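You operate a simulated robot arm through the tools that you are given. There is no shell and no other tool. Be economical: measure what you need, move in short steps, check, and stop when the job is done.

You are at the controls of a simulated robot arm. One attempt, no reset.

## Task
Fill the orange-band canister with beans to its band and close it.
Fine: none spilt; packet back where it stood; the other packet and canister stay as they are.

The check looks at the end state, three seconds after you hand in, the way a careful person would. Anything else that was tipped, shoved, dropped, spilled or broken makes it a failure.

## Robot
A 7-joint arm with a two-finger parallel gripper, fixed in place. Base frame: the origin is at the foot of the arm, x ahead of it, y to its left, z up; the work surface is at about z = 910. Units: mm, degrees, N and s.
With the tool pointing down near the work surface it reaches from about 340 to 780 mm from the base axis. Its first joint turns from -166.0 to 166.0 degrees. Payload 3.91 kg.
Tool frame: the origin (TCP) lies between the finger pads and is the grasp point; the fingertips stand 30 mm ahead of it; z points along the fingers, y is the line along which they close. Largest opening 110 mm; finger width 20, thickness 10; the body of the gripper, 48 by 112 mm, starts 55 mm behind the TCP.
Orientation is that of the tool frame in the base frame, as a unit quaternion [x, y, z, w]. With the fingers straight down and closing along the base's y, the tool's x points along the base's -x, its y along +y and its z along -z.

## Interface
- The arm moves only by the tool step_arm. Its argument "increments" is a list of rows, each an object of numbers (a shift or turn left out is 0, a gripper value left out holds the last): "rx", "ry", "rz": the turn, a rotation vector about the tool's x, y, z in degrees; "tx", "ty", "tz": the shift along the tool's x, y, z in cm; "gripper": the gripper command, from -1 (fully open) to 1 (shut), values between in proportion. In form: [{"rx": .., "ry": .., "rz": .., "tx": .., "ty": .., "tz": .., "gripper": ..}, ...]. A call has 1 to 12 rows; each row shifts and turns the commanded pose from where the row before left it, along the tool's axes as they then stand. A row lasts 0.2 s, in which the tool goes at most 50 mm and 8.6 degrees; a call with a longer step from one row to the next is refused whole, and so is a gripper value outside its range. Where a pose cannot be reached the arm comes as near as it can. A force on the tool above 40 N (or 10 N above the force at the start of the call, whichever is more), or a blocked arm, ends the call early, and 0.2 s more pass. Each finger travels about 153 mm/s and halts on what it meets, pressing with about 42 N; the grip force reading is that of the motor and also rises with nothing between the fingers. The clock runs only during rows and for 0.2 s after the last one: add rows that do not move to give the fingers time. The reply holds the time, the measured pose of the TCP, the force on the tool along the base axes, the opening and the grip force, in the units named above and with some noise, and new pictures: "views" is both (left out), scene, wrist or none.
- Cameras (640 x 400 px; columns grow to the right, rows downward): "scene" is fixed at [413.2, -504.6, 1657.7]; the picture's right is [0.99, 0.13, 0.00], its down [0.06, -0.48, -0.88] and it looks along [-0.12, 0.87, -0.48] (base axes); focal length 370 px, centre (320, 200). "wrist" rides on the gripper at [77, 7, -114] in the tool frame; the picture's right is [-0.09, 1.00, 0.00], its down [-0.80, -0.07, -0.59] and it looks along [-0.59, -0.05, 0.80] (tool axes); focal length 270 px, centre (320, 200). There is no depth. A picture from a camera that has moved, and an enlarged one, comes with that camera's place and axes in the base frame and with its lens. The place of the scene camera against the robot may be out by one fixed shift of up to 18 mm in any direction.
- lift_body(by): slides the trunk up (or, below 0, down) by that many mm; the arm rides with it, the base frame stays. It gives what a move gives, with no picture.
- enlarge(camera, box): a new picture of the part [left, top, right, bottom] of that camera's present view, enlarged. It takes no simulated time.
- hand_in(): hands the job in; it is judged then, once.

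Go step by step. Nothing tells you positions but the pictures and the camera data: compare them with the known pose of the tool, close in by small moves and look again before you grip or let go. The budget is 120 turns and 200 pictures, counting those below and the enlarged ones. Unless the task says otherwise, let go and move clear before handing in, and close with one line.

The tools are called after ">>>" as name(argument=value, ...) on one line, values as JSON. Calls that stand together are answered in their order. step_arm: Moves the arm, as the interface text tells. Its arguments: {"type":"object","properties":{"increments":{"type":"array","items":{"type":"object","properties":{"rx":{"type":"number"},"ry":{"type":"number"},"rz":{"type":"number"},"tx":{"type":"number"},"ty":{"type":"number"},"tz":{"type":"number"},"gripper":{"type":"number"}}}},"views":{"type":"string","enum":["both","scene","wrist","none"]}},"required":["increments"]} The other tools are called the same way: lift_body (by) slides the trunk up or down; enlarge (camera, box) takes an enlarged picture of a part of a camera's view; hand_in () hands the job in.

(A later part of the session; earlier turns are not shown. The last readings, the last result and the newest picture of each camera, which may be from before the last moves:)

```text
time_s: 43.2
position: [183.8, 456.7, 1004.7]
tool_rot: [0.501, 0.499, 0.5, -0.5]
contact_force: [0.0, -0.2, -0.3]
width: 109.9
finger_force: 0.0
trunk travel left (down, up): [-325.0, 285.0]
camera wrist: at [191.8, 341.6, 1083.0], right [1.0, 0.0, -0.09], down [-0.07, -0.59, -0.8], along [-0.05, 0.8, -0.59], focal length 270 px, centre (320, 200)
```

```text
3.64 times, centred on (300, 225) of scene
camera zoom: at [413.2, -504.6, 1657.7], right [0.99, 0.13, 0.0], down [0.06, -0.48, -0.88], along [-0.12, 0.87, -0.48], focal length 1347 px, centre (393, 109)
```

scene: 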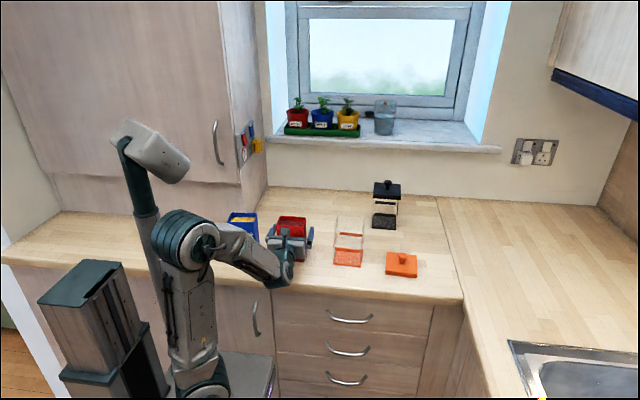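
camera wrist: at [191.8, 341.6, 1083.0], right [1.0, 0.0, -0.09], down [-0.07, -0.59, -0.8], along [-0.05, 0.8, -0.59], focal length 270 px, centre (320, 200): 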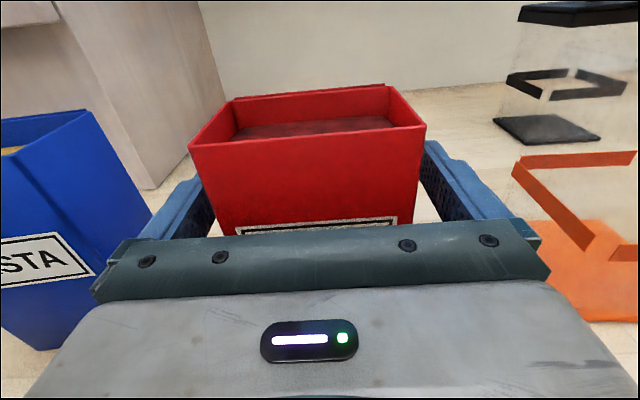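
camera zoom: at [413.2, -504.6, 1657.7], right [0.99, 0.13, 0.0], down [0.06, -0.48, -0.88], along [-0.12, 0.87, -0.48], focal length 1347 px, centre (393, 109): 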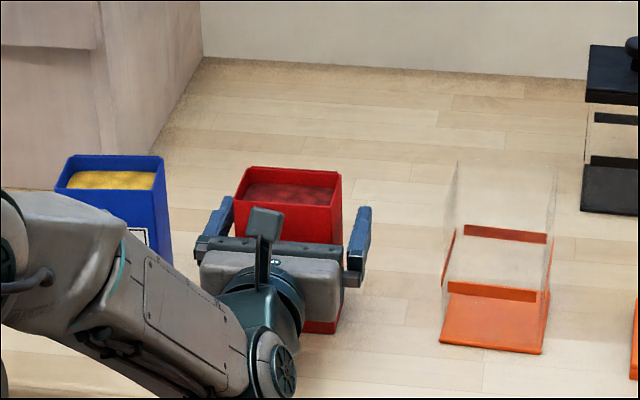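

Packet spans about x 141–225 with the tool at 183.8, so it is centred. Closing now.

>>> step_arm(increments=[{"gripper": 0.3}, {"gripper": 1}, {"gripper": 1}, {"gripper": 1}])

```text
time_s: 44.2
position: [182.5, 456.5, 1004.9]
tool_rot: [-0.5, -0.5, -0.499, 0.501]
contact_force: [-2.4, 0.1, -0.2]
width: 84.8
finger_force: 42.3
trunk travel left (down, up): [-325.0, 285.0]
camera wrist: at [191.5, 341.8, 1083.2], right [1.0, 0.0, -0.09], down [-0.07, -0.59, -0.8], along [-0.05, 0.8, -0.59], focal length 270 px, centre (320, 200)
```

scene: 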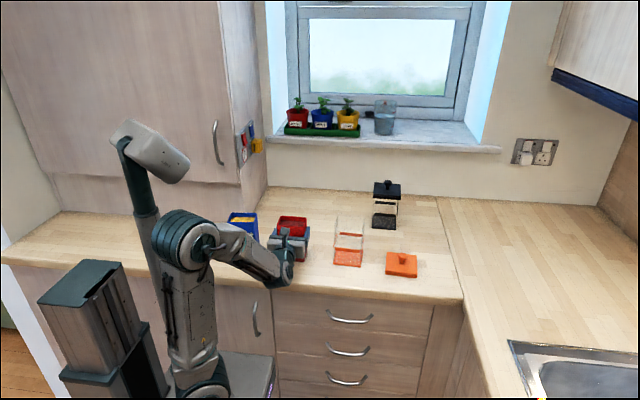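
wrist: 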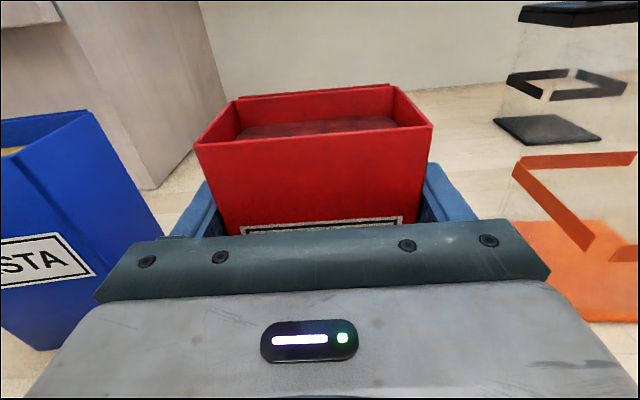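

Packet gripped at 84.8 mm. I'll lift it straight up and check.

>>> step_arm(increments=[{"tx": 0.5}, {"tx": 1.5}, {"tx": 2.5}, {"tx": 2.5}, {"tx": 2.5}, {"tx": 2.5}, {}])

>>> enlarge(camera="wrist", box=[160, 50, 640, 350])

```text
time_s: 45.8
position: [182.3, 457.2, 1124.8]
tool_rot: [0.501, 0.499, 0.499, -0.501]
contact_force: [0.2, -0.8, -4.0]
width: 84.9
finger_force: 42.2
trunk travel left (down, up): [-325.0, 285.0]
camera wrist: at [192.0, 342.2, 1203.0], right [1.0, 0.0, -0.09], down [-0.07, -0.59, -0.8], along [-0.05, 0.8, -0.59], focal length 270 px, centre (320, 200)
```

scene: 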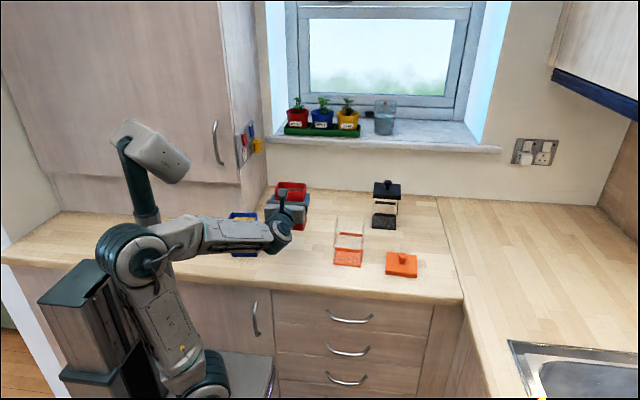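
wrist: 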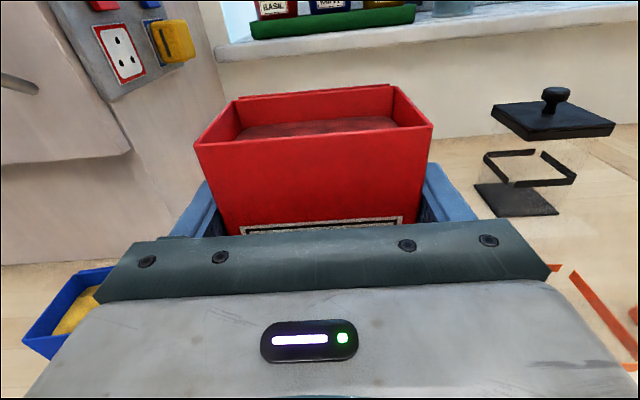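

```text
1.33 times, centred on (400, 200) of wrist
camera zoom: at [192.0, 342.2, 1203.0], right [1.0, 0.0, -0.09], down [-0.07, -0.59, -0.8], along [-0.05, 0.8, -0.59], focal length 360 px, centre (213, 200)
```

zoom: 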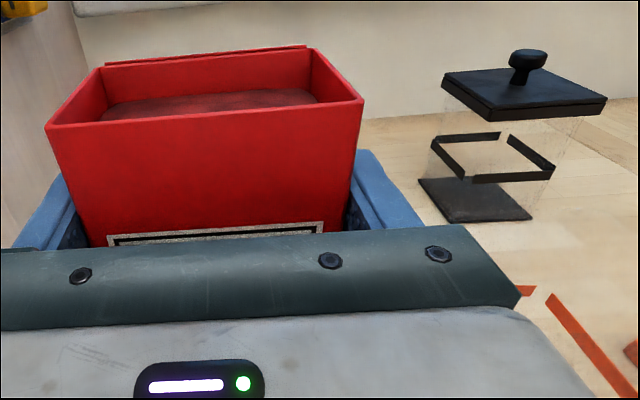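

The packet is lifted, and the canister walls look to be at about x 324–411, y 430–516, with the rim at z≈1038. I'll raise the packet and move it above the canister's left side.

>>> step_arm(increments=[{"tx": 1.5}, {"tx": 1.5}, {"ty": 3.1, "tz": 0.4}, {"ty": 3.1, "tz": 0.4}, {"ty": 3.1, "tz": 0.4}, {"ty": 3.1, "tz": 0.4}, {}, {}])

>>> enlarge(camera="scene", box=[260, 150, 420, 280])

```text
time_s: 47.6
position: [309.2, 473.6, 1155.1]
tool_rot: [0.501, 0.499, 0.5, -0.499]
contact_force: [-0.9, 0.5, -4.1]
width: 84.8
finger_force: 41.8
trunk travel left (down, up): [-325.0, 285.0]
camera wrist: at [317.4, 358.1, 1233.0], right [1.0, 0.0, -0.09], down [-0.07, -0.59, -0.8], along [-0.05, 0.8, -0.59], focal length 270 px, centre (320, 200)
```

scene: 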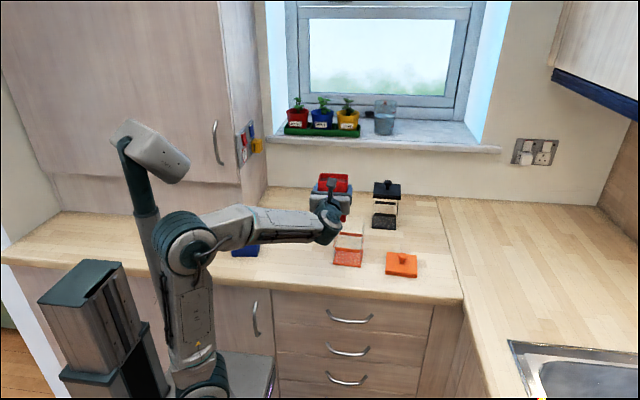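
wrist: 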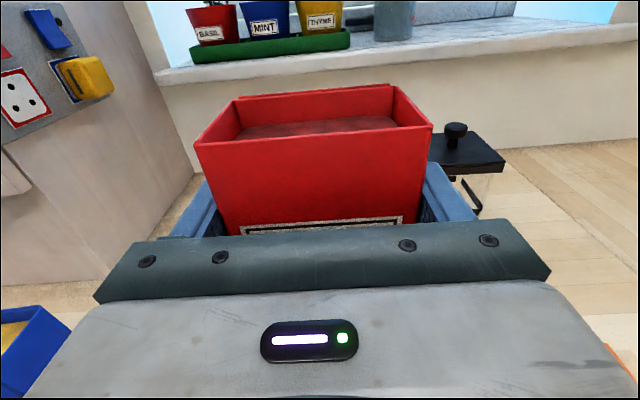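

```text
3.08 times, centred on (340, 215) of scene
camera zoom: at [413.2, -504.6, 1657.7], right [0.99, 0.13, 0.0], down [0.06, -0.48, -0.88], along [-0.12, 0.87, -0.48], focal length 1140 px, centre (258, 154)
```

zoom: 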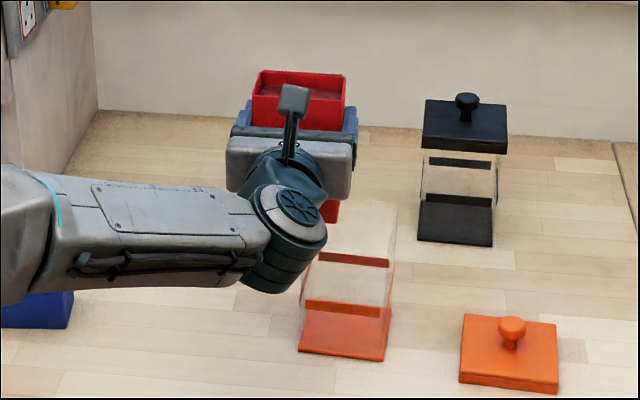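

The packet is in position above the canister. I'll tilt to 24° while moving gently, then check.

>>> step_arm(increments=[{"rz": 4}, {"rz": 4}, {"rz": 4}, {"rz": 4}, {"tx": -3.26, "ty": -0.48}, {"rz": 4}, {"rz": 4}, {}])

>>> enlarge(camera="scene", box=[260, 150, 420, 280])

```text
time_s: 48.9
position: [292.3, 472.3, 1141.0]
tool_rot: [-0.554, -0.425, -0.432, 0.571]
contact_force: [0.8, 3.5, 16.7]
width: 88.0
finger_force: 42.0
trunk travel left (down, up): [-325.0, 285.0]
stopped in row 6: the force on the tool passed its limit (the readings are from after the stop); the commanded pose is now the measured one
camera wrist: at [321.2, 357.0, 1211.0], right [0.94, 0.02, -0.35], down [-0.28, -0.58, -0.77], along [-0.21, 0.82, -0.54], focal length 270 px, centre (320, 200)
```

scene: 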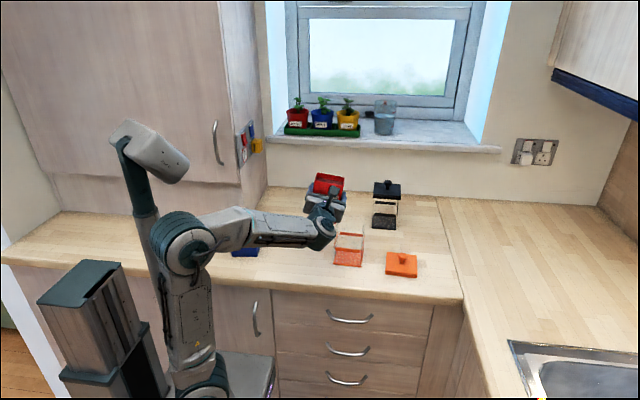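
wrist: 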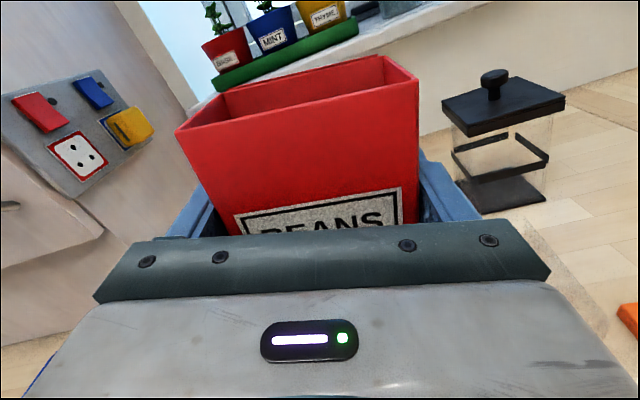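

```text
3.08 times, centred on (340, 215) of scene
camera zoom: at [413.2, -504.6, 1657.7], right [0.99, 0.13, 0.0], down [0.06, -0.48, -0.88], along [-0.12, 0.87, -0.48], focal length 1140 px, centre (258, 154)
```

zoom: 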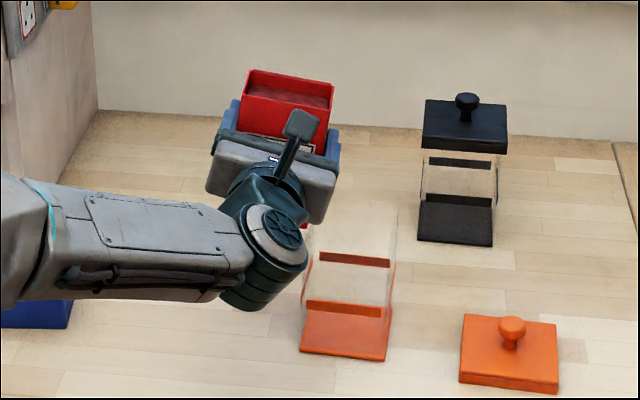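

The packet's bottom corner touched the canister's left wall and slipped a little in the grip. No beans are lost yet. I'll back straight up and inspect.

>>> step_arm(increments=[{"tx": 1.93, "ty": -0.52}, {"tx": 1.93, "ty": -0.52}, {}])

>>> enlarge(camera="scene", box=[260, 150, 420, 280])

>>> enlarge(camera="wrist", box=[160, 50, 480, 250])

```text
time_s: 49.7
position: [294.2, 473.5, 1176.4]
tool_rot: [-0.558, -0.424, -0.429, 0.57]
contact_force: [0.8, -0.2, -5.2]
width: 87.8
finger_force: 42.2
trunk travel left (down, up): [-325.0, 285.0]
camera wrist: at [324.0, 357.5, 1247.5], right [0.93, 0.01, -0.36], down [-0.28, -0.58, -0.76], along [-0.22, 0.81, -0.54], focal length 270 px, centre (320, 200)
```

scene: 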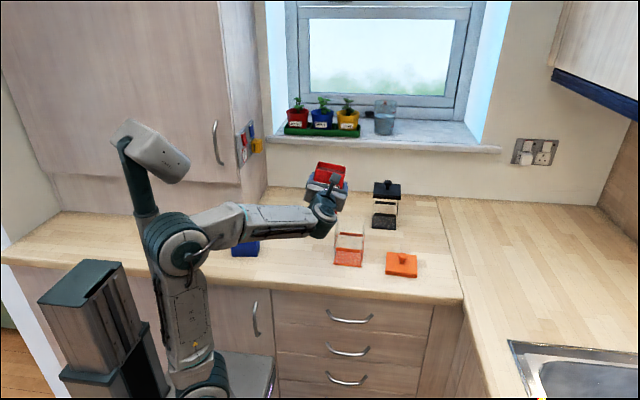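
wrist: 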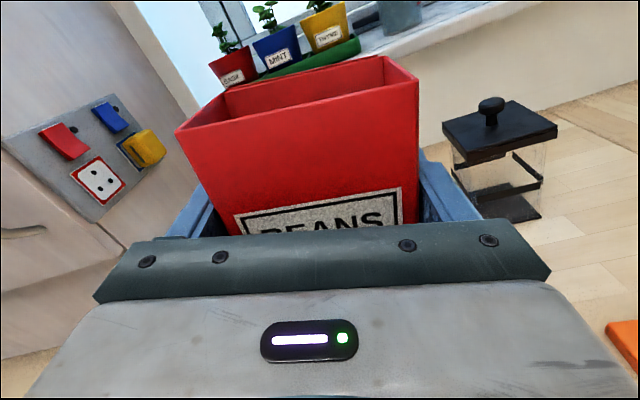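

```text
3.08 times, centred on (340, 215) of scene
camera zoom: at [413.2, -504.6, 1657.7], right [0.99, 0.13, 0.0], down [0.06, -0.48, -0.88], along [-0.12, 0.87, -0.48], focal length 1140 px, centre (258, 154)
```

zoom: 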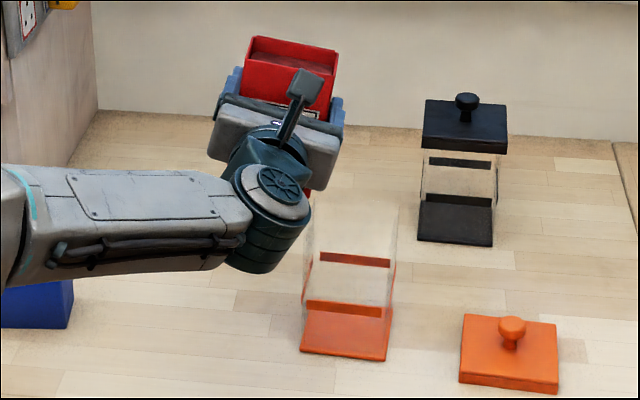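

```text
2.00 times, centred on (320, 150) of wrist
camera zoom: at [324.0, 357.5, 1247.5], right [0.93, 0.01, -0.36], down [-0.28, -0.58, -0.76], along [-0.22, 0.81, -0.54], focal length 541 px, centre (320, 300)
```

zoom: 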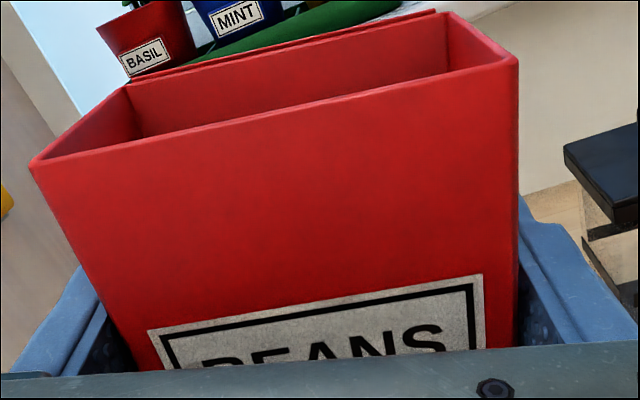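

The packet is secure but now sits about 7° less tilted and 16 mm higher in the grip, and the canister rim is at about z 1052. I'll tilt a bit more up here and then descend along a clear path.

>>> step_arm(increments=[{"rz": 4.2}, {"rz": 4.3}, {}, {"tx": -1.04, "ty": 0.45}, {"tx": -1.04, "ty": 0.45}, {"tx": -1.04, "ty": 0.45}, {"tx": -1.04, "ty": 0.45}, {"tx": -1.04, "ty": 0.45}, {"tx": -1.04, "ty": 0.45}, {}])

>>> enlarge(camera="scene", box=[260, 150, 420, 280])

```text
time_s: 51.9
position: [291.8, 474.6, 1108.8]
tool_rot: [-0.586, -0.383, -0.386, 0.6]
contact_force: [-0.1, -0.5, -3.6]
width: 88.0
finger_force: 42.1
trunk travel left (down, up): [-325.0, 285.0]
camera wrist: at [333.1, 358.9, 1174.6], right [0.87, 0.01, -0.49], down [-0.39, -0.58, -0.71], along [-0.3, 0.81, -0.5], focal length 270 px, centre (320, 200)
```

scene: 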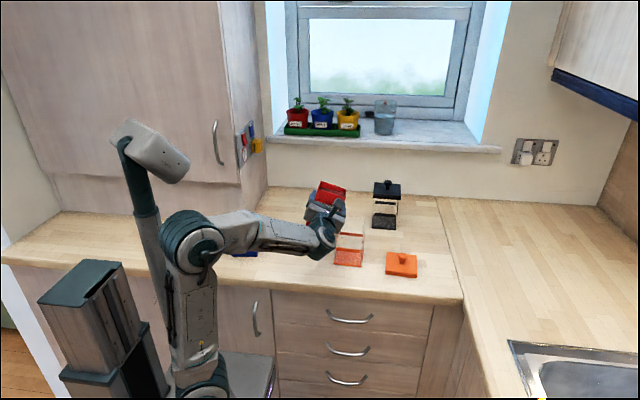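
wrist: 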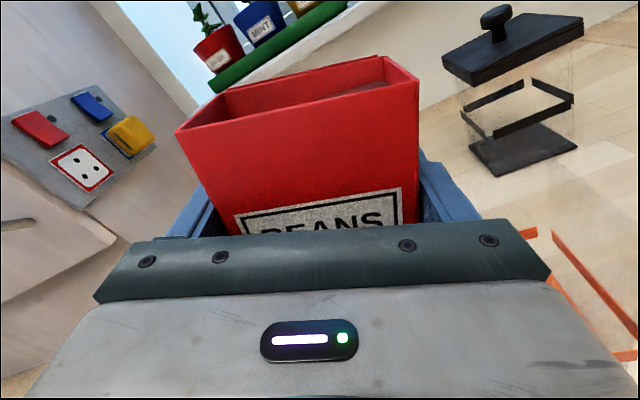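

```text
3.08 times, centred on (340, 215) of scene
camera zoom: at [413.2, -504.6, 1657.7], right [0.99, 0.13, 0.0], down [0.06, -0.48, -0.88], along [-0.12, 0.87, -0.48], focal length 1140 px, centre (258, 154)
```

zoom: 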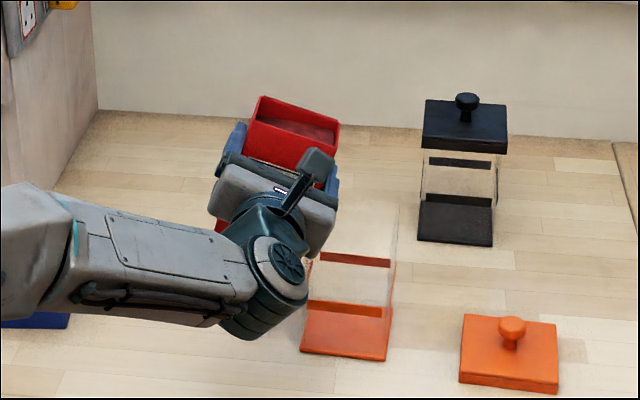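

Clear of contact, lip over the opening. I'll tilt to 32° and then 40°, checking for flow.

>>> step_arm(increments=[{"rz": 4, "tx": -0.3}, {"rz": 4, "tx": -0.3}, {}, {}], views="wrist")

>>> step_arm(increments=[{"rz": 4, "ty": -0.2}, {"rz": 4, "ty": -0.22}, {}, {}])

>>> enlarge(camera="scene", box=[260, 150, 420, 280])

```text
time_s: 52.9
position: [290.8, 475.1, 1103.4]
tool_rot: [-0.612, -0.34, -0.342, 0.626]
contact_force: [0.3, 0.4, -3.1]
width: 88.0
finger_force: 42.2
trunk travel left (down, up): [-325.0, 285.0]
camera wrist: at [339.8, 359.1, 1163.5], right [0.8, 0.02, -0.61], down [-0.48, -0.59, -0.65], along [-0.36, 0.81, -0.46], focal length 270 px, centre (320, 200)
```

wrist: 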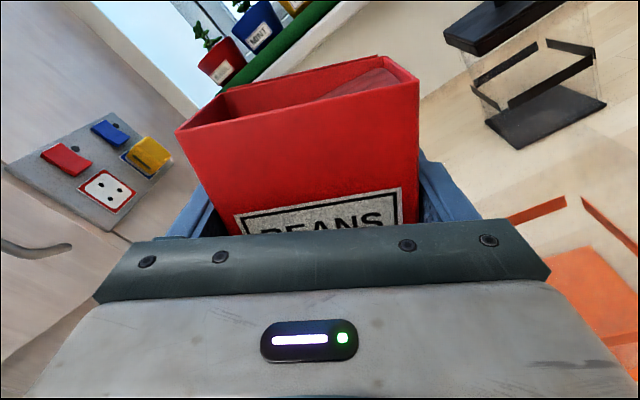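

```text
time_s: 53.9
position: [287.3, 475.6, 1105.2]
tool_rot: [-0.635, -0.296, -0.299, 0.648]
contact_force: [1.3, 0.3, -3.8]
width: 87.8
finger_force: 41.7
trunk travel left (down, up): [-325.0, 285.0]
camera wrist: at [344.1, 359.2, 1158.7], right [0.7, 0.02, -0.71], down [-0.57, -0.59, -0.58], along [-0.43, 0.81, -0.4], focal length 270 px, centre (320, 200)
```

scene: 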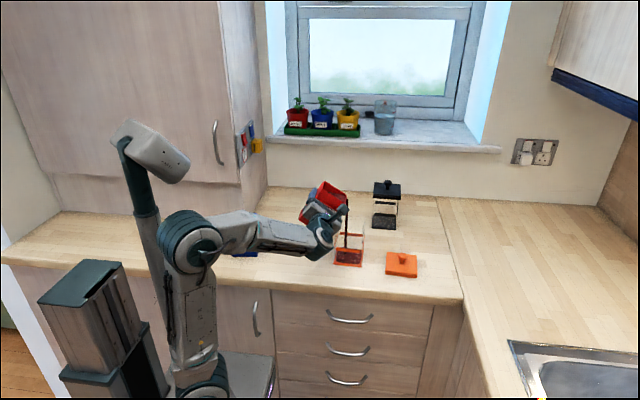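
wrist: 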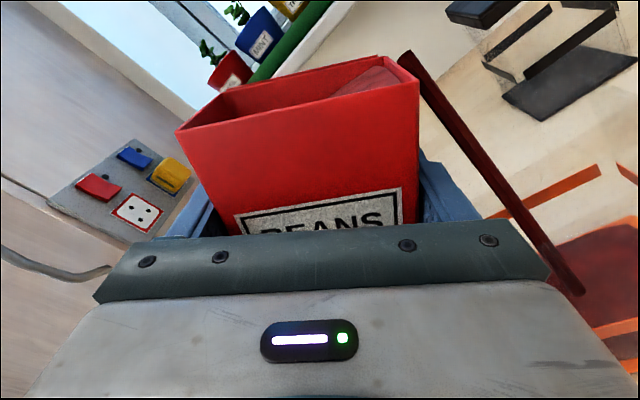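

```text
3.08 times, centred on (340, 215) of scene
camera zoom: at [413.2, -504.6, 1657.7], right [0.99, 0.13, 0.0], down [0.06, -0.48, -0.88], along [-0.12, 0.87, -0.48], focal length 1140 px, centre (258, 154)
```

zoom: 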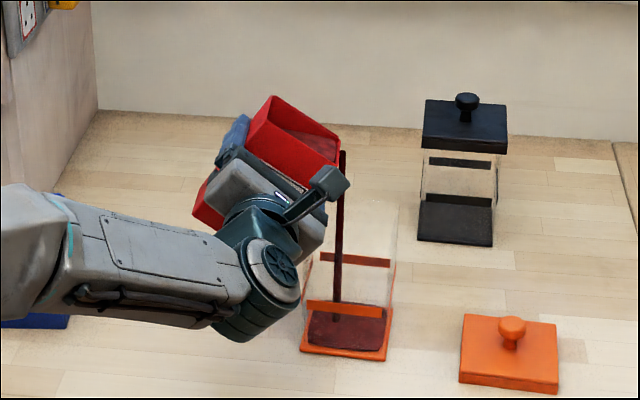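

Beans are flowing in a steady stream into the canister. I'll hold and watch the level.

>>> step_arm(increments=[{}, {}], views="none")

>>> enlarge(camera="scene", box=[310, 200, 390, 280])

```text
time_s: 54.5
position: [286.5, 474.0, 1105.7]
tool_rot: [-0.635, -0.297, -0.298, 0.648]
contact_force: [0.2, -0.1, -4.3]
width: 87.7
finger_force: 42.0
trunk travel left (down, up): [-325.0, 285.0]
```

```text
5.00 times, centred on (350, 240) of scene
camera zoom: at [413.2, -504.6, 1657.7], right [0.99, 0.13, 0.0], down [0.06, -0.48, -0.88], along [-0.12, 0.87, -0.48], focal length 1853 px, centre (170, 0)
```

zoom: 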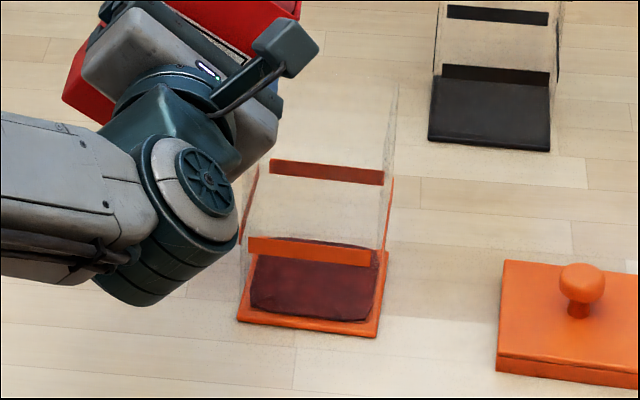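

The flow stops by itself at each angle, which makes it easy to meter. I'll tilt to 48°.

>>> step_arm(increments=[{"rz": 4, "tx": -0.13, "ty": -0.08}, {"rz": 4, "tx": -0.13, "ty": -0.08}, {}, {}, {}, {}], views="none")

>>> enlarge(camera="scene", box=[310, 200, 390, 280])

```text
time_s: 55.9
position: [284.0, 473.3, 1105.5]
tool_rot: [-0.654, -0.252, -0.252, 0.667]
contact_force: [0.4, -0.3, -3.0]
width: 87.6
finger_force: 42.1
trunk travel left (down, up): [-325.0, 285.0]
```

```text
5.00 times, centred on (350, 240) of scene
camera zoom: at [413.2, -504.6, 1657.7], right [0.99, 0.13, 0.0], down [0.06, -0.48, -0.88], along [-0.12, 0.87, -0.48], focal length 1853 px, centre (170, 0)
```

zoom: 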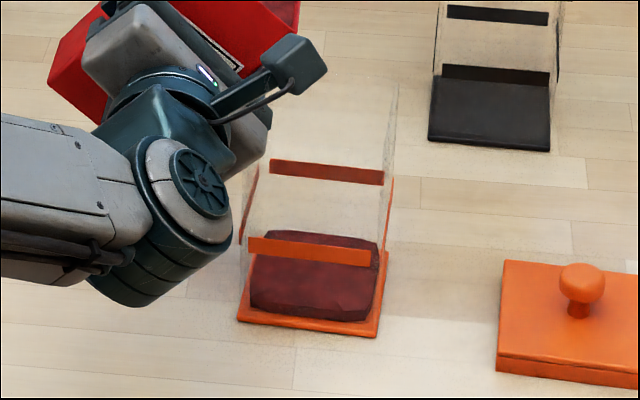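

Level is still well below the band. I'll continue to 56°.

>>> step_arm(increments=[{"rz": 4, "tx": -0.08}, {"rz": 4, "tx": -0.08}, {}, {}, {}, {}], views="none")

>>> enlarge(camera="scene", box=[320, 210, 380, 270])

```text
time_s: 57.3
position: [283.2, 474.8, 1104.7]
tool_rot: [-0.669, -0.206, -0.205, 0.684]
contact_force: [-0.8, 0.0, -3.4]
width: 87.5
finger_force: 42.0
trunk travel left (down, up): [-325.0, 285.0]
```

```text
6.67 times, centred on (350, 240) of scene
camera zoom: at [413.2, -504.6, 1657.7], right [0.99, 0.13, 0.0], down [0.06, -0.48, -0.88], along [-0.12, 0.87, -0.48], focal length 2470 px, centre (120, -67)
```

zoom: 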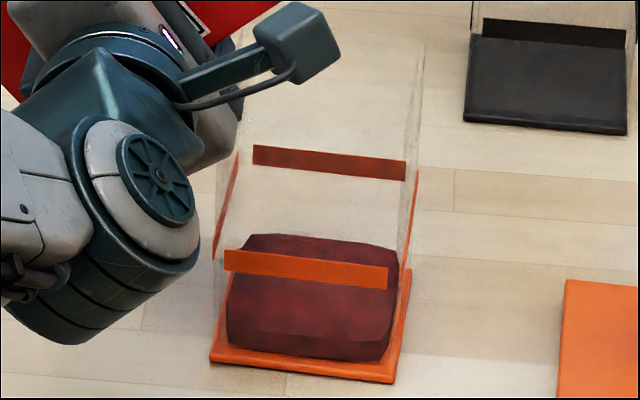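

About 45% of the band height so far. I'll continue to 64°.

>>> step_arm(increments=[{"rz": 4}, {"rz": 4}, {}, {}, {}, {}], views="none")

>>> enlarge(camera="scene", box=[320, 210, 380, 270])

```text
time_s: 58.7
position: [283.6, 475.0, 1104.1]
tool_rot: [-0.683, -0.158, -0.157, 0.696]
contact_force: [-0.7, -0.3, -3.6]
width: 87.7
finger_force: 42.0
trunk travel left (down, up): [-325.0, 285.0]
```

```text
6.67 times, centred on (350, 240) of scene
camera zoom: at [413.2, -504.6, 1657.7], right [0.99, 0.13, 0.0], down [0.06, -0.48, -0.88], along [-0.12, 0.87, -0.48], focal length 2470 px, centre (120, -67)
```

zoom: 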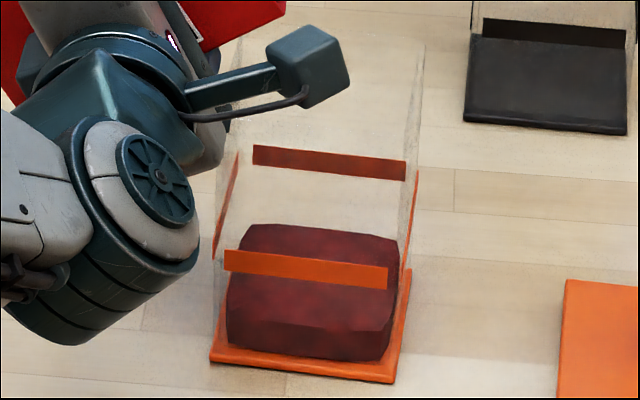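

About 38% of the way. Continuing to 72° and then 80°, with a check after each.

>>> step_arm(increments=[{"rz": 4}, {"rz": 4}, {}, {}, {}, {}], views="none")

>>> enlarge(camera="scene", box=[310, 190, 390, 270])

```text
time_s: 60.1
position: [283.8, 473.9, 1102.2]
tool_rot: [-0.692, -0.11, -0.109, 0.705]
contact_force: [0.2, -0.1, -2.5]
width: 87.6
finger_force: 42.1
trunk travel left (down, up): [-325.0, 285.0]
```

```text
5.00 times, centred on (350, 230) of scene
camera zoom: at [413.2, -504.6, 1657.7], right [0.99, 0.13, 0.0], down [0.06, -0.48, -0.88], along [-0.12, 0.87, -0.48], focal length 1853 px, centre (170, 50)
```

zoom: 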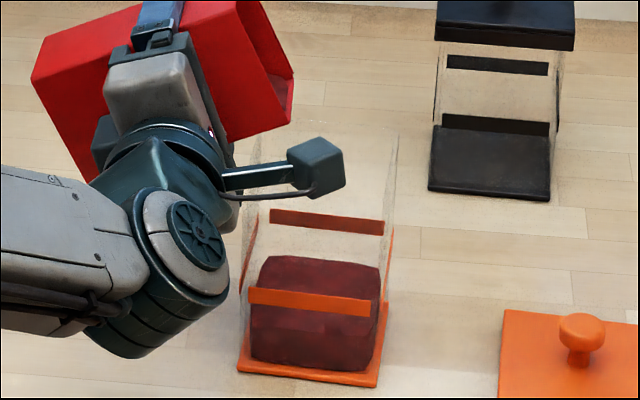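

About 55%. Continuing to 80°.

>>> step_arm(increments=[{"rz": 4, "tx": 0.2}, {"rz": 4, "tx": 0.2}, {}, {}, {}, {}], views="none")

>>> enlarge(camera="scene", box=[320, 210, 380, 270])

```text
time_s: 61.5
position: [286.8, 475.5, 1104.8]
tool_rot: [-0.698, -0.061, -0.06, 0.711]
contact_force: [-0.4, -0.1, -2.1]
width: 87.6
finger_force: 42.2
trunk travel left (down, up): [-325.0, 285.0]
```

```text
6.67 times, centred on (350, 240) of scene
camera zoom: at [413.2, -504.6, 1657.7], right [0.99, 0.13, 0.0], down [0.06, -0.48, -0.88], along [-0.12, 0.87, -0.48], focal length 2470 px, centre (120, -67)
```

zoom: 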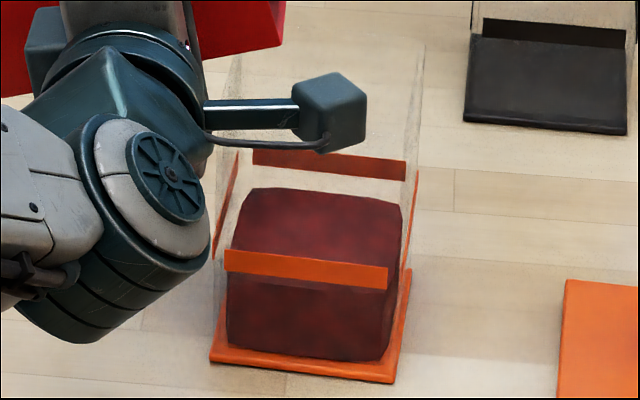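

The surface is now just below the band's lower edge. I'll take a smaller step of 4°.

>>> step_arm(increments=[{"rz": 2}, {"rz": 2}, {}, {}, {}, {}], views="none")

>>> enlarge(camera="scene", box=[325, 215, 375, 265])

```text
time_s: 62.9
position: [286.5, 474.6, 1105.3]
tool_rot: [-0.699, -0.038, -0.035, 0.713]
contact_force: [0.0, -0.1, -2.0]
width: 87.5
finger_force: 41.9
trunk travel left (down, up): [-325.0, 285.0]
```

```text
8.00 times, centred on (350, 240) of scene
camera zoom: at [413.2, -504.6, 1657.7], right [0.99, 0.13, 0.0], down [0.06, -0.48, -0.88], along [-0.12, 0.87, -0.48], focal length 2964 px, centre (80, -120)
```

zoom: 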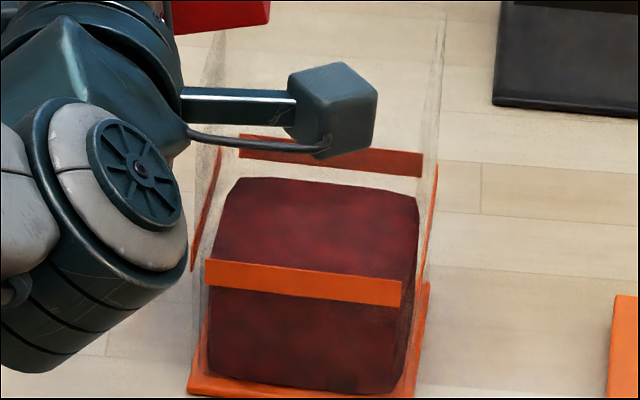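

The surface is now about 8 mm below the band's middle. Another 4° with a slight shift to keep the lip well inside.

>>> step_arm(increments=[{"rz": 2, "tx": 0.4}, {"rz": 2, "tx": 0.3}, {}, {}, {}, {}], views="none")

>>> enlarge(camera="scene", box=[325, 215, 375, 265])

```text
time_s: 64.3
position: [293.8, 474.9, 1106.2]
tool_rot: [-0.7, -0.013, -0.009, 0.714]
contact_force: [0.3, -0.1, -2.2]
width: 87.4
finger_force: 42.0
trunk travel left (down, up): [-325.0, 285.0]
```

```text
8.00 times, centred on (350, 240) of scene
camera zoom: at [413.2, -504.6, 1657.7], right [0.99, 0.13, 0.0], down [0.06, -0.48, -0.88], along [-0.12, 0.87, -0.48], focal length 2964 px, centre (80, -120)
```

zoom: 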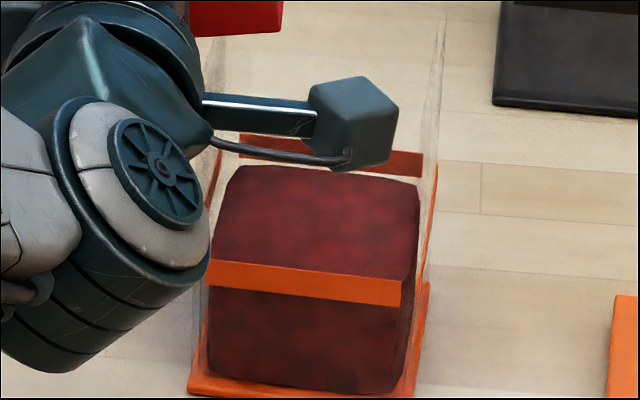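

The surface is entering the band's lower part. One last small tilt of 2.5°.

>>> step_arm(increments=[{"rz": 2.5, "tx": 0.1}, {}, {}, {}, {}], views="wrist")

>>> enlarge(camera="scene", box=[325, 215, 375, 265])

```text
time_s: 65.5
position: [295.2, 473.6, 1105.4]
tool_rot: [-0.701, 0.002, 0.006, 0.713]
contact_force: [0.1, 0.0, -0.6]
width: 87.7
finger_force: 41.9
trunk travel left (down, up): [-325.0, 285.0]
camera wrist: at [373.7, 360.3, 1096.7], right [-0.1, 0.02, -0.99], down [-0.8, -0.6, 0.07], along [-0.6, 0.8, 0.07], focal length 270 px, centre (320, 200)
```

wrist: 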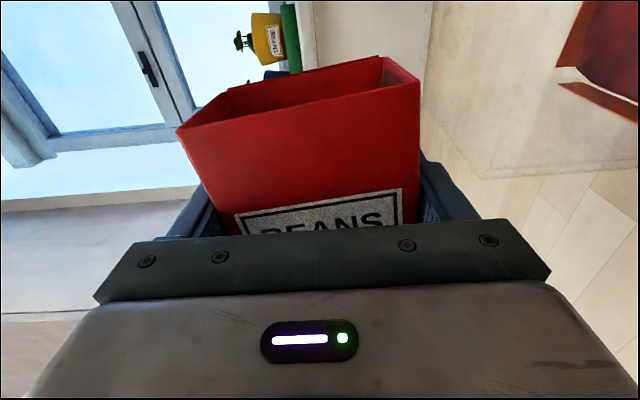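

```text
8.00 times, centred on (350, 240) of scene
camera zoom: at [413.2, -504.6, 1657.7], right [0.99, 0.13, 0.0], down [0.06, -0.48, -0.88], along [-0.12, 0.87, -0.48], focal length 2964 px, centre (80, -120)
```

zoom: 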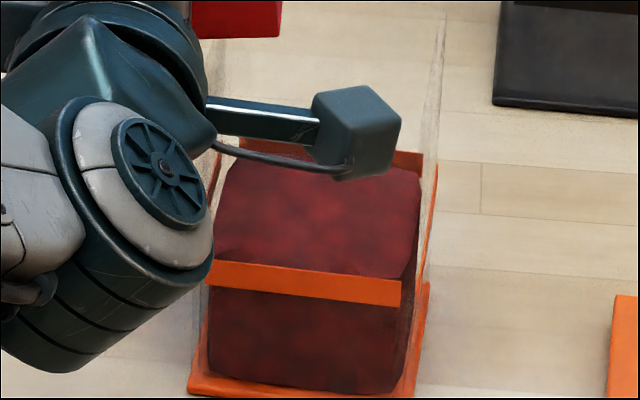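

The level now looks to be in the band. I'll enlarge the wrist view to compare before backing off.

>>> enlarge(camera="wrist", box=[480, 0, 640, 160])

```text
2.50 times, centred on (560, 80) of wrist
camera zoom: at [373.7, 360.3, 1096.7], right [-0.1, 0.02, -0.99], down [-0.8, -0.6, 0.07], along [-0.6, 0.8, 0.07], focal length 676 px, centre (-280, 500)
```

zoom: 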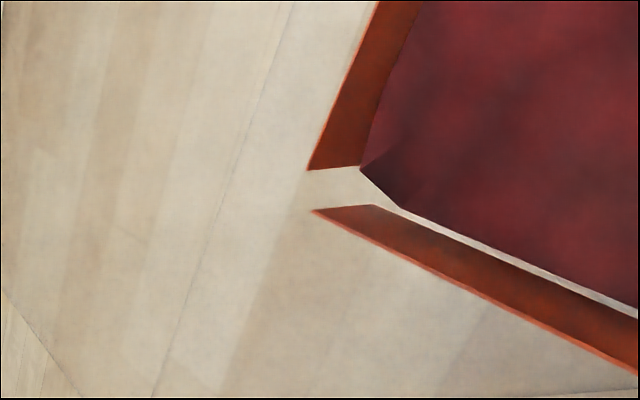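

The beans' surface is at about mid-band. I'll tip the packet back slightly, raise it clear and return it upright.

>>> step_arm(increments=[{"rz": -4}, {"rz": -4}, {"tx": 0.3, "ty": -2.65}, {"tx": 0.3, "ty": -2.65}, {"tx": 0.3, "ty": -2.65}, {}], views="none")

>>> enlarge(camera="scene", box=[310, 190, 390, 270])

>>> step_arm(increments=[{"rz": -7.7}, {"rz": -7.7}, {"rz": -7.7}, {"rz": -7.7}, {"rz": -7.7}, {"rz": -7.7}, {"rz": -7.7}, {"rz": -7.7}, {"rz": -7.7}, {"rz": -7.7}, {}])

```text
time_s: 66.9
position: [294.1, 473.1, 1185.0]
tool_rot: [-0.699, -0.046, -0.043, 0.713]
contact_force: [-0.1, -1.0, -0.7]
width: 87.3
finger_force: 42.5
trunk travel left (down, up): [-325.0, 285.0]
```

```text
5.00 times, centred on (350, 230) of scene
camera zoom: at [413.2, -504.6, 1657.7], right [0.99, 0.13, 0.0], down [0.06, -0.48, -0.88], along [-0.12, 0.87, -0.48], focal length 1853 px, centre (170, 50)
```

zoom: 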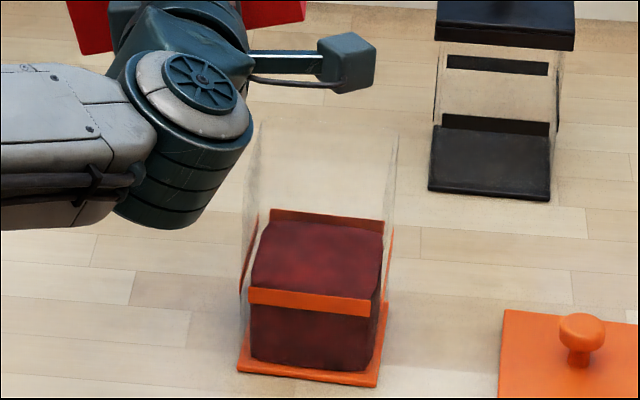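

```text
time_s: 69.3
position: [293.2, 472.1, 1185.2]
tool_rot: [-0.518, -0.472, -0.478, 0.53]
contact_force: [0.7, 0.4, -1.6]
width: 86.9
finger_force: 41.9
trunk travel left (down, up): [-325.0, 285.0]
camera wrist: at [309.7, 356.8, 1260.3], right [0.98, 0.01, -0.19], down [-0.15, -0.58, -0.8], along [-0.11, 0.81, -0.57], focal length 270 px, centre (320, 200)
```

scene: 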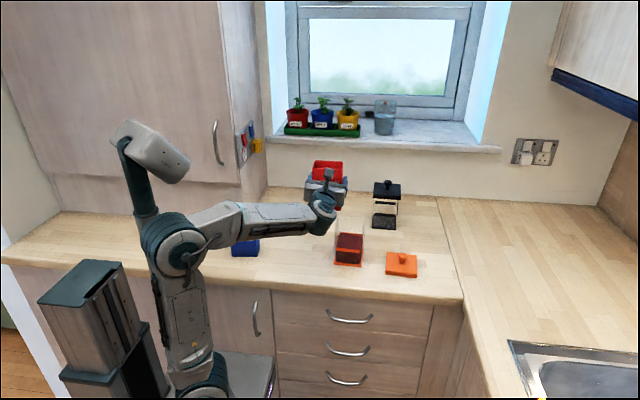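
wrist: 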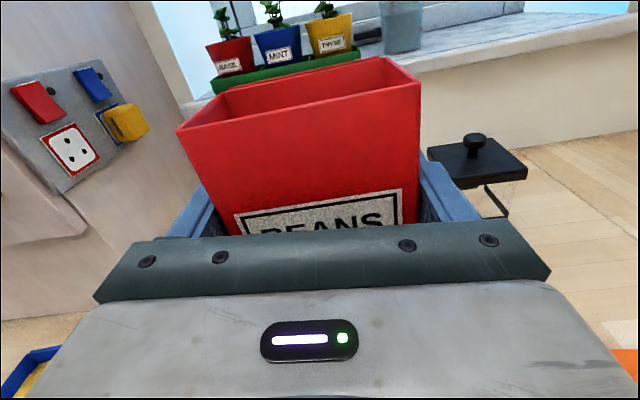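

The level sits within the band and the packet is upright. I'll carry it back over its spot and lower it to about 20 mm above the counter.

>>> step_arm(increments=[{"tx": -0.26, "ty": -2.84, "tz": -0.39}, {"tx": -0.26, "ty": -2.84, "tz": -0.39}, {"tx": -0.26, "ty": -2.84, "tz": -0.39}, {"tx": -0.26, "ty": -2.84, "tz": -0.39}, {}, {"tx": -2.82, "ty": 0.26}, {"tx": -2.82, "ty": 0.26}, {"tx": -2.82, "ty": 0.26}, {"tx": -2.82, "ty": 0.26}, {"tx": -2.82, "ty": 0.26}, {"tx": -2.82, "ty": 0.26}, {}])

>>> enlarge(camera="scene", box=[220, 170, 380, 280])

```text
time_s: 71.9
position: [179.2, 460.3, 1016.3]
tool_rot: [-0.518, -0.472, -0.477, 0.53]
contact_force: [0.1, 0.5, -1.5]
width: 87.3
finger_force: 42.2
trunk travel left (down, up): [-325.0, 285.0]
camera wrist: at [194.9, 343.2, 1091.0], right [0.98, 0.01, -0.19], down [-0.15, -0.58, -0.8], along [-0.12, 0.81, -0.57], focal length 270 px, centre (320, 200)
```

scene: 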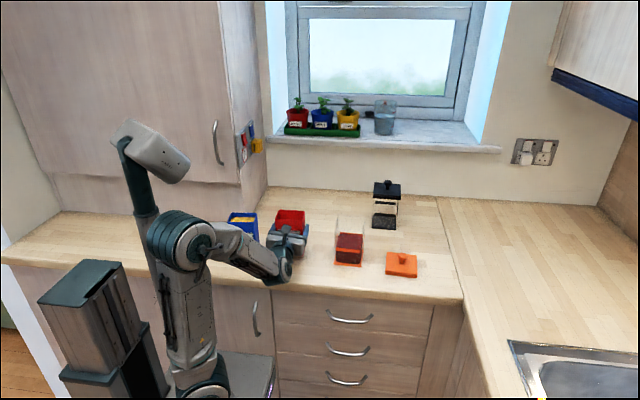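
wrist: 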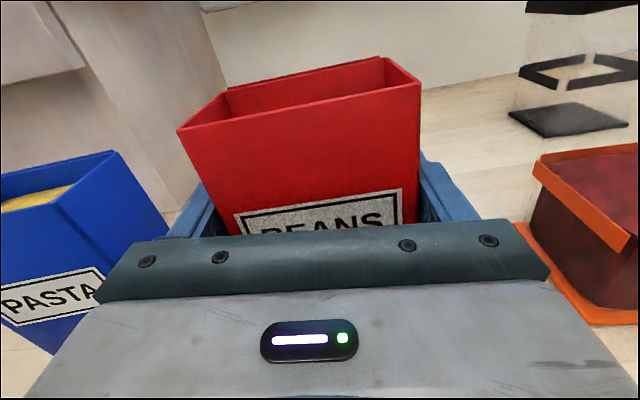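

```text
3.64 times, centred on (300, 225) of scene
camera zoom: at [413.2, -504.6, 1657.7], right [0.99, 0.13, 0.0], down [0.06, -0.48, -0.88], along [-0.12, 0.87, -0.48], focal length 1347 px, centre (393, 109)
```

zoom: 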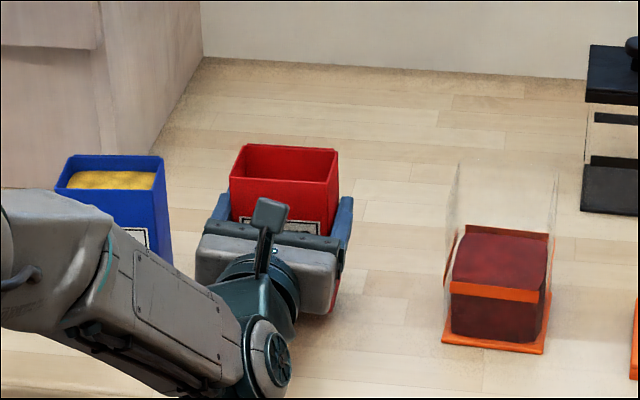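

The packet is about 23 mm above its spot. I'll correct y by −3.6 mm and lower until it touches.

>>> step_arm(increments=[{"tz": -0.36}, {"tx": -0.8, "ty": 0.07}, {"tx": -0.7, "ty": 0.06}, {}], views="none")

>>> step_arm(increments=[{"tx": -0.3, "ty": 0.03}, {}], views="none")

>>> step_arm(increments=[{"tx": -0.2, "ty": 0.02}, {}], views="none")

>>> step_arm(increments=[{"tx": -0.2, "ty": 0.02}, {}])

>>> enlarge(camera="scene", box=[220, 190, 320, 265])

```text
time_s: 72.9
position: [177.2, 456.6, 1000.9]
tool_rot: [-0.518, -0.472, -0.478, 0.53]
contact_force: [-0.8, -0.3, -0.7]
width: 86.8
finger_force: 42.6
trunk travel left (down, up): [-325.0, 285.0]
```

```text
time_s: 73.5
position: [178.3, 457.6, 997.6]
tool_rot: [-0.518, -0.472, -0.477, 0.531]
contact_force: [0.2, 0.4, -1.7]
width: 87.1
finger_force: 41.4
trunk travel left (down, up): [-325.0, 285.0]
```

```text
time_s: 74.1
position: [177.4, 456.7, 997.6]
tool_rot: [-0.518, -0.471, -0.477, 0.531]
contact_force: [-0.4, 0.3, -1.8]
width: 86.8
finger_force: 41.8
trunk travel left (down, up): [-325.0, 285.0]
```

```text
time_s: 74.7
position: [178.1, 456.1, 996.6]
tool_rot: [-0.518, -0.47, -0.479, 0.531]
contact_force: [0.3, 0.6, 8.0]
width: 87.1
finger_force: 41.7
trunk travel left (down, up): [-325.0, 285.0]
camera wrist: at [194.2, 340.1, 1070.1], right [0.98, 0.01, -0.19], down [-0.15, -0.58, -0.8], along [-0.12, 0.82, -0.57], focal length 270 px, centre (320, 200)
```

scene: 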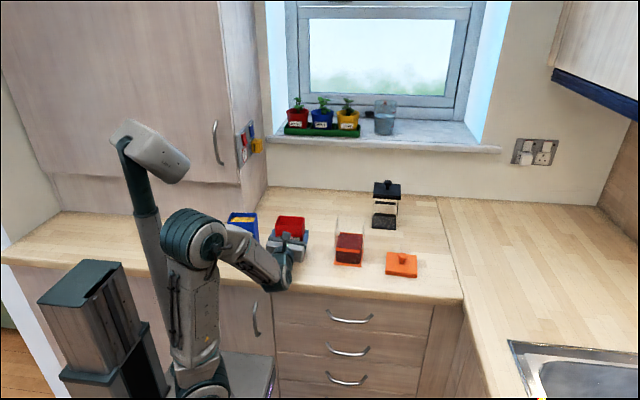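
wrist: 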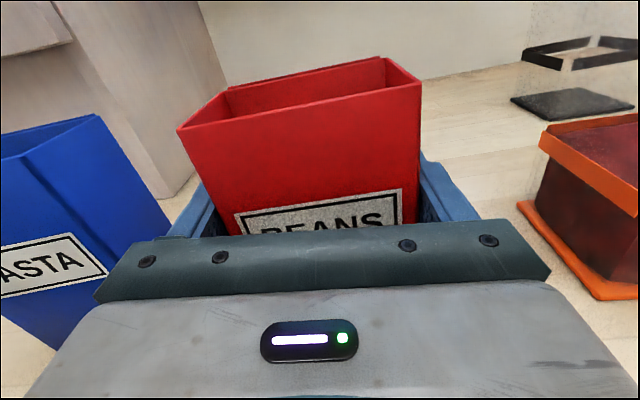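

```text
5.33 times, centred on (270, 228) of scene
camera zoom: at [413.2, -504.6, 1657.7], right [0.99, 0.13, 0.0], down [0.06, -0.48, -0.88], along [-0.12, 0.87, -0.48], focal length 1976 px, centre (587, 53)
```

zoom: 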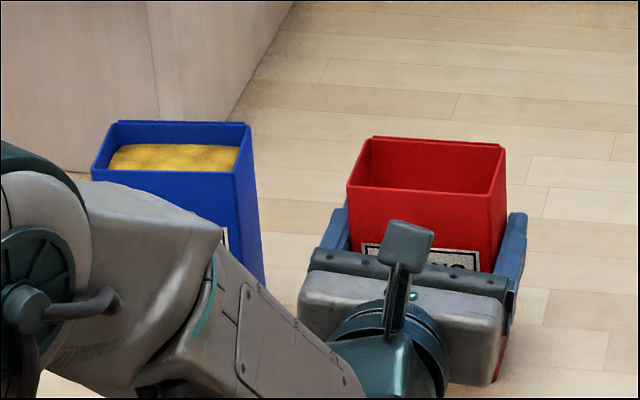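

Compared with the starting picture, the packet is about 3–4 mm too far left. I'll lift slightly, shift and set it down again.

>>> step_arm(increments=[{"tx": 0.5, "ty": -0.05}, {"ty": 0.38}, {"tx": -0.25, "ty": 0.03}, {}], views="none")

>>> step_arm(increments=[{"tx": -0.2, "ty": 0.02}, {}], views="none")

>>> enlarge(camera="scene", box=[220, 195, 320, 265])

```text
time_s: 75.7
position: [181.2, 456.3, 996.4]
tool_rot: [-0.518, -0.471, -0.478, 0.53]
contact_force: [-1.1, 0.1, -1.6]
width: 87.2
finger_force: 41.6
trunk travel left (down, up): [-325.0, 285.0]
```

```text
time_s: 76.3
position: [182.0, 456.5, 995.3]
tool_rot: [-0.517, -0.471, -0.478, 0.531]
contact_force: [-0.2, 0.2, 6.7]
width: 87.0
finger_force: 42.0
trunk travel left (down, up): [-325.0, 285.0]
```

```text
5.71 times, centred on (270, 230) of scene
camera zoom: at [413.2, -504.6, 1657.7], right [0.99, 0.13, 0.0], down [0.06, -0.48, -0.88], along [-0.12, 0.87, -0.48], focal length 2117 px, centre (606, 29)
```

zoom: 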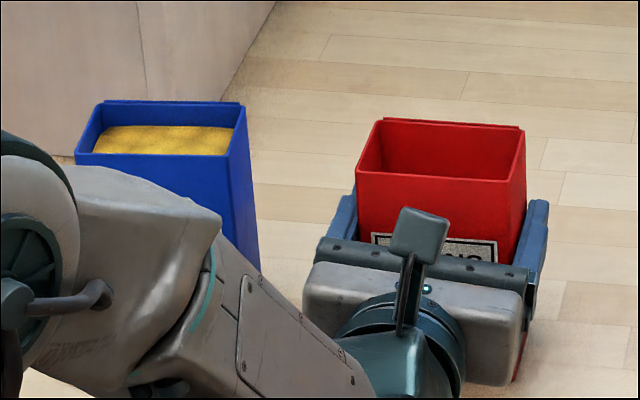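

The packet now matches its starting position in the picture. I'll release it and rise straight up.

>>> step_arm(increments=[{"gripper": -1}, {"gripper": -1}, {"gripper": -1}, {"gripper": -1}])

>>> enlarge(camera="scene", box=[220, 195, 320, 265])

```text
time_s: 77.3
position: [180.4, 457.1, 993.9]
tool_rot: [-0.518, -0.472, -0.477, 0.531]
contact_force: [-0.7, -0.7, 0.3]
width: 110.1
finger_force: 0.0
trunk travel left (down, up): [-325.0, 285.0]
camera wrist: at [198.0, 340.2, 1069.4], right [0.98, 0.01, -0.19], down [-0.15, -0.58, -0.8], along [-0.12, 0.81, -0.57], focal length 270 px, centre (320, 200)
```

scene: 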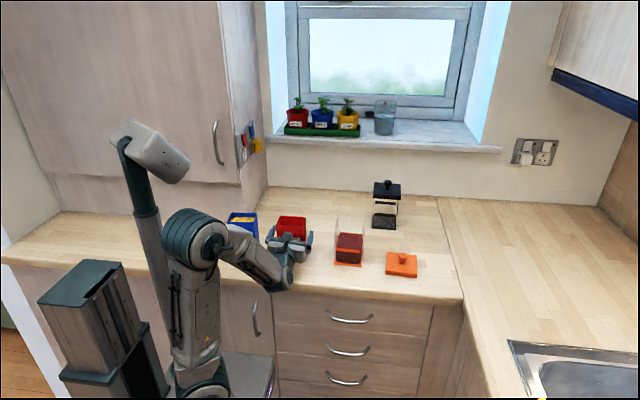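
wrist: 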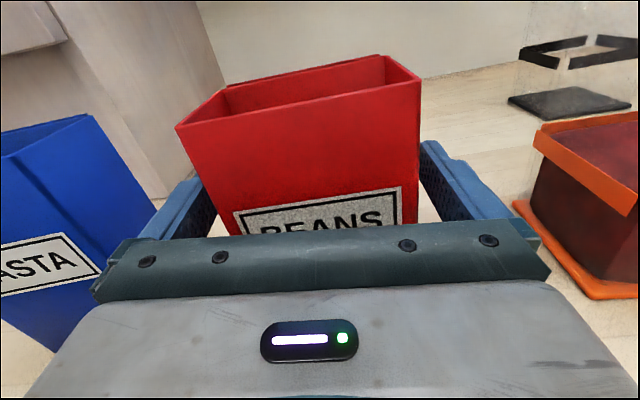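

```text
5.71 times, centred on (270, 230) of scene
camera zoom: at [413.2, -504.6, 1657.7], right [0.99, 0.13, 0.0], down [0.06, -0.48, -0.88], along [-0.12, 0.87, -0.48], focal length 2117 px, centre (606, 29)
```

zoom: 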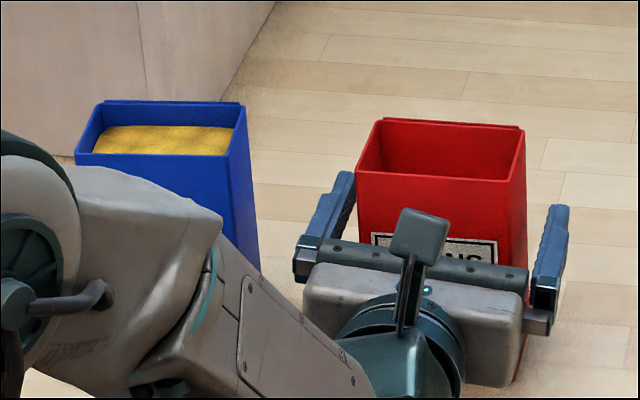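

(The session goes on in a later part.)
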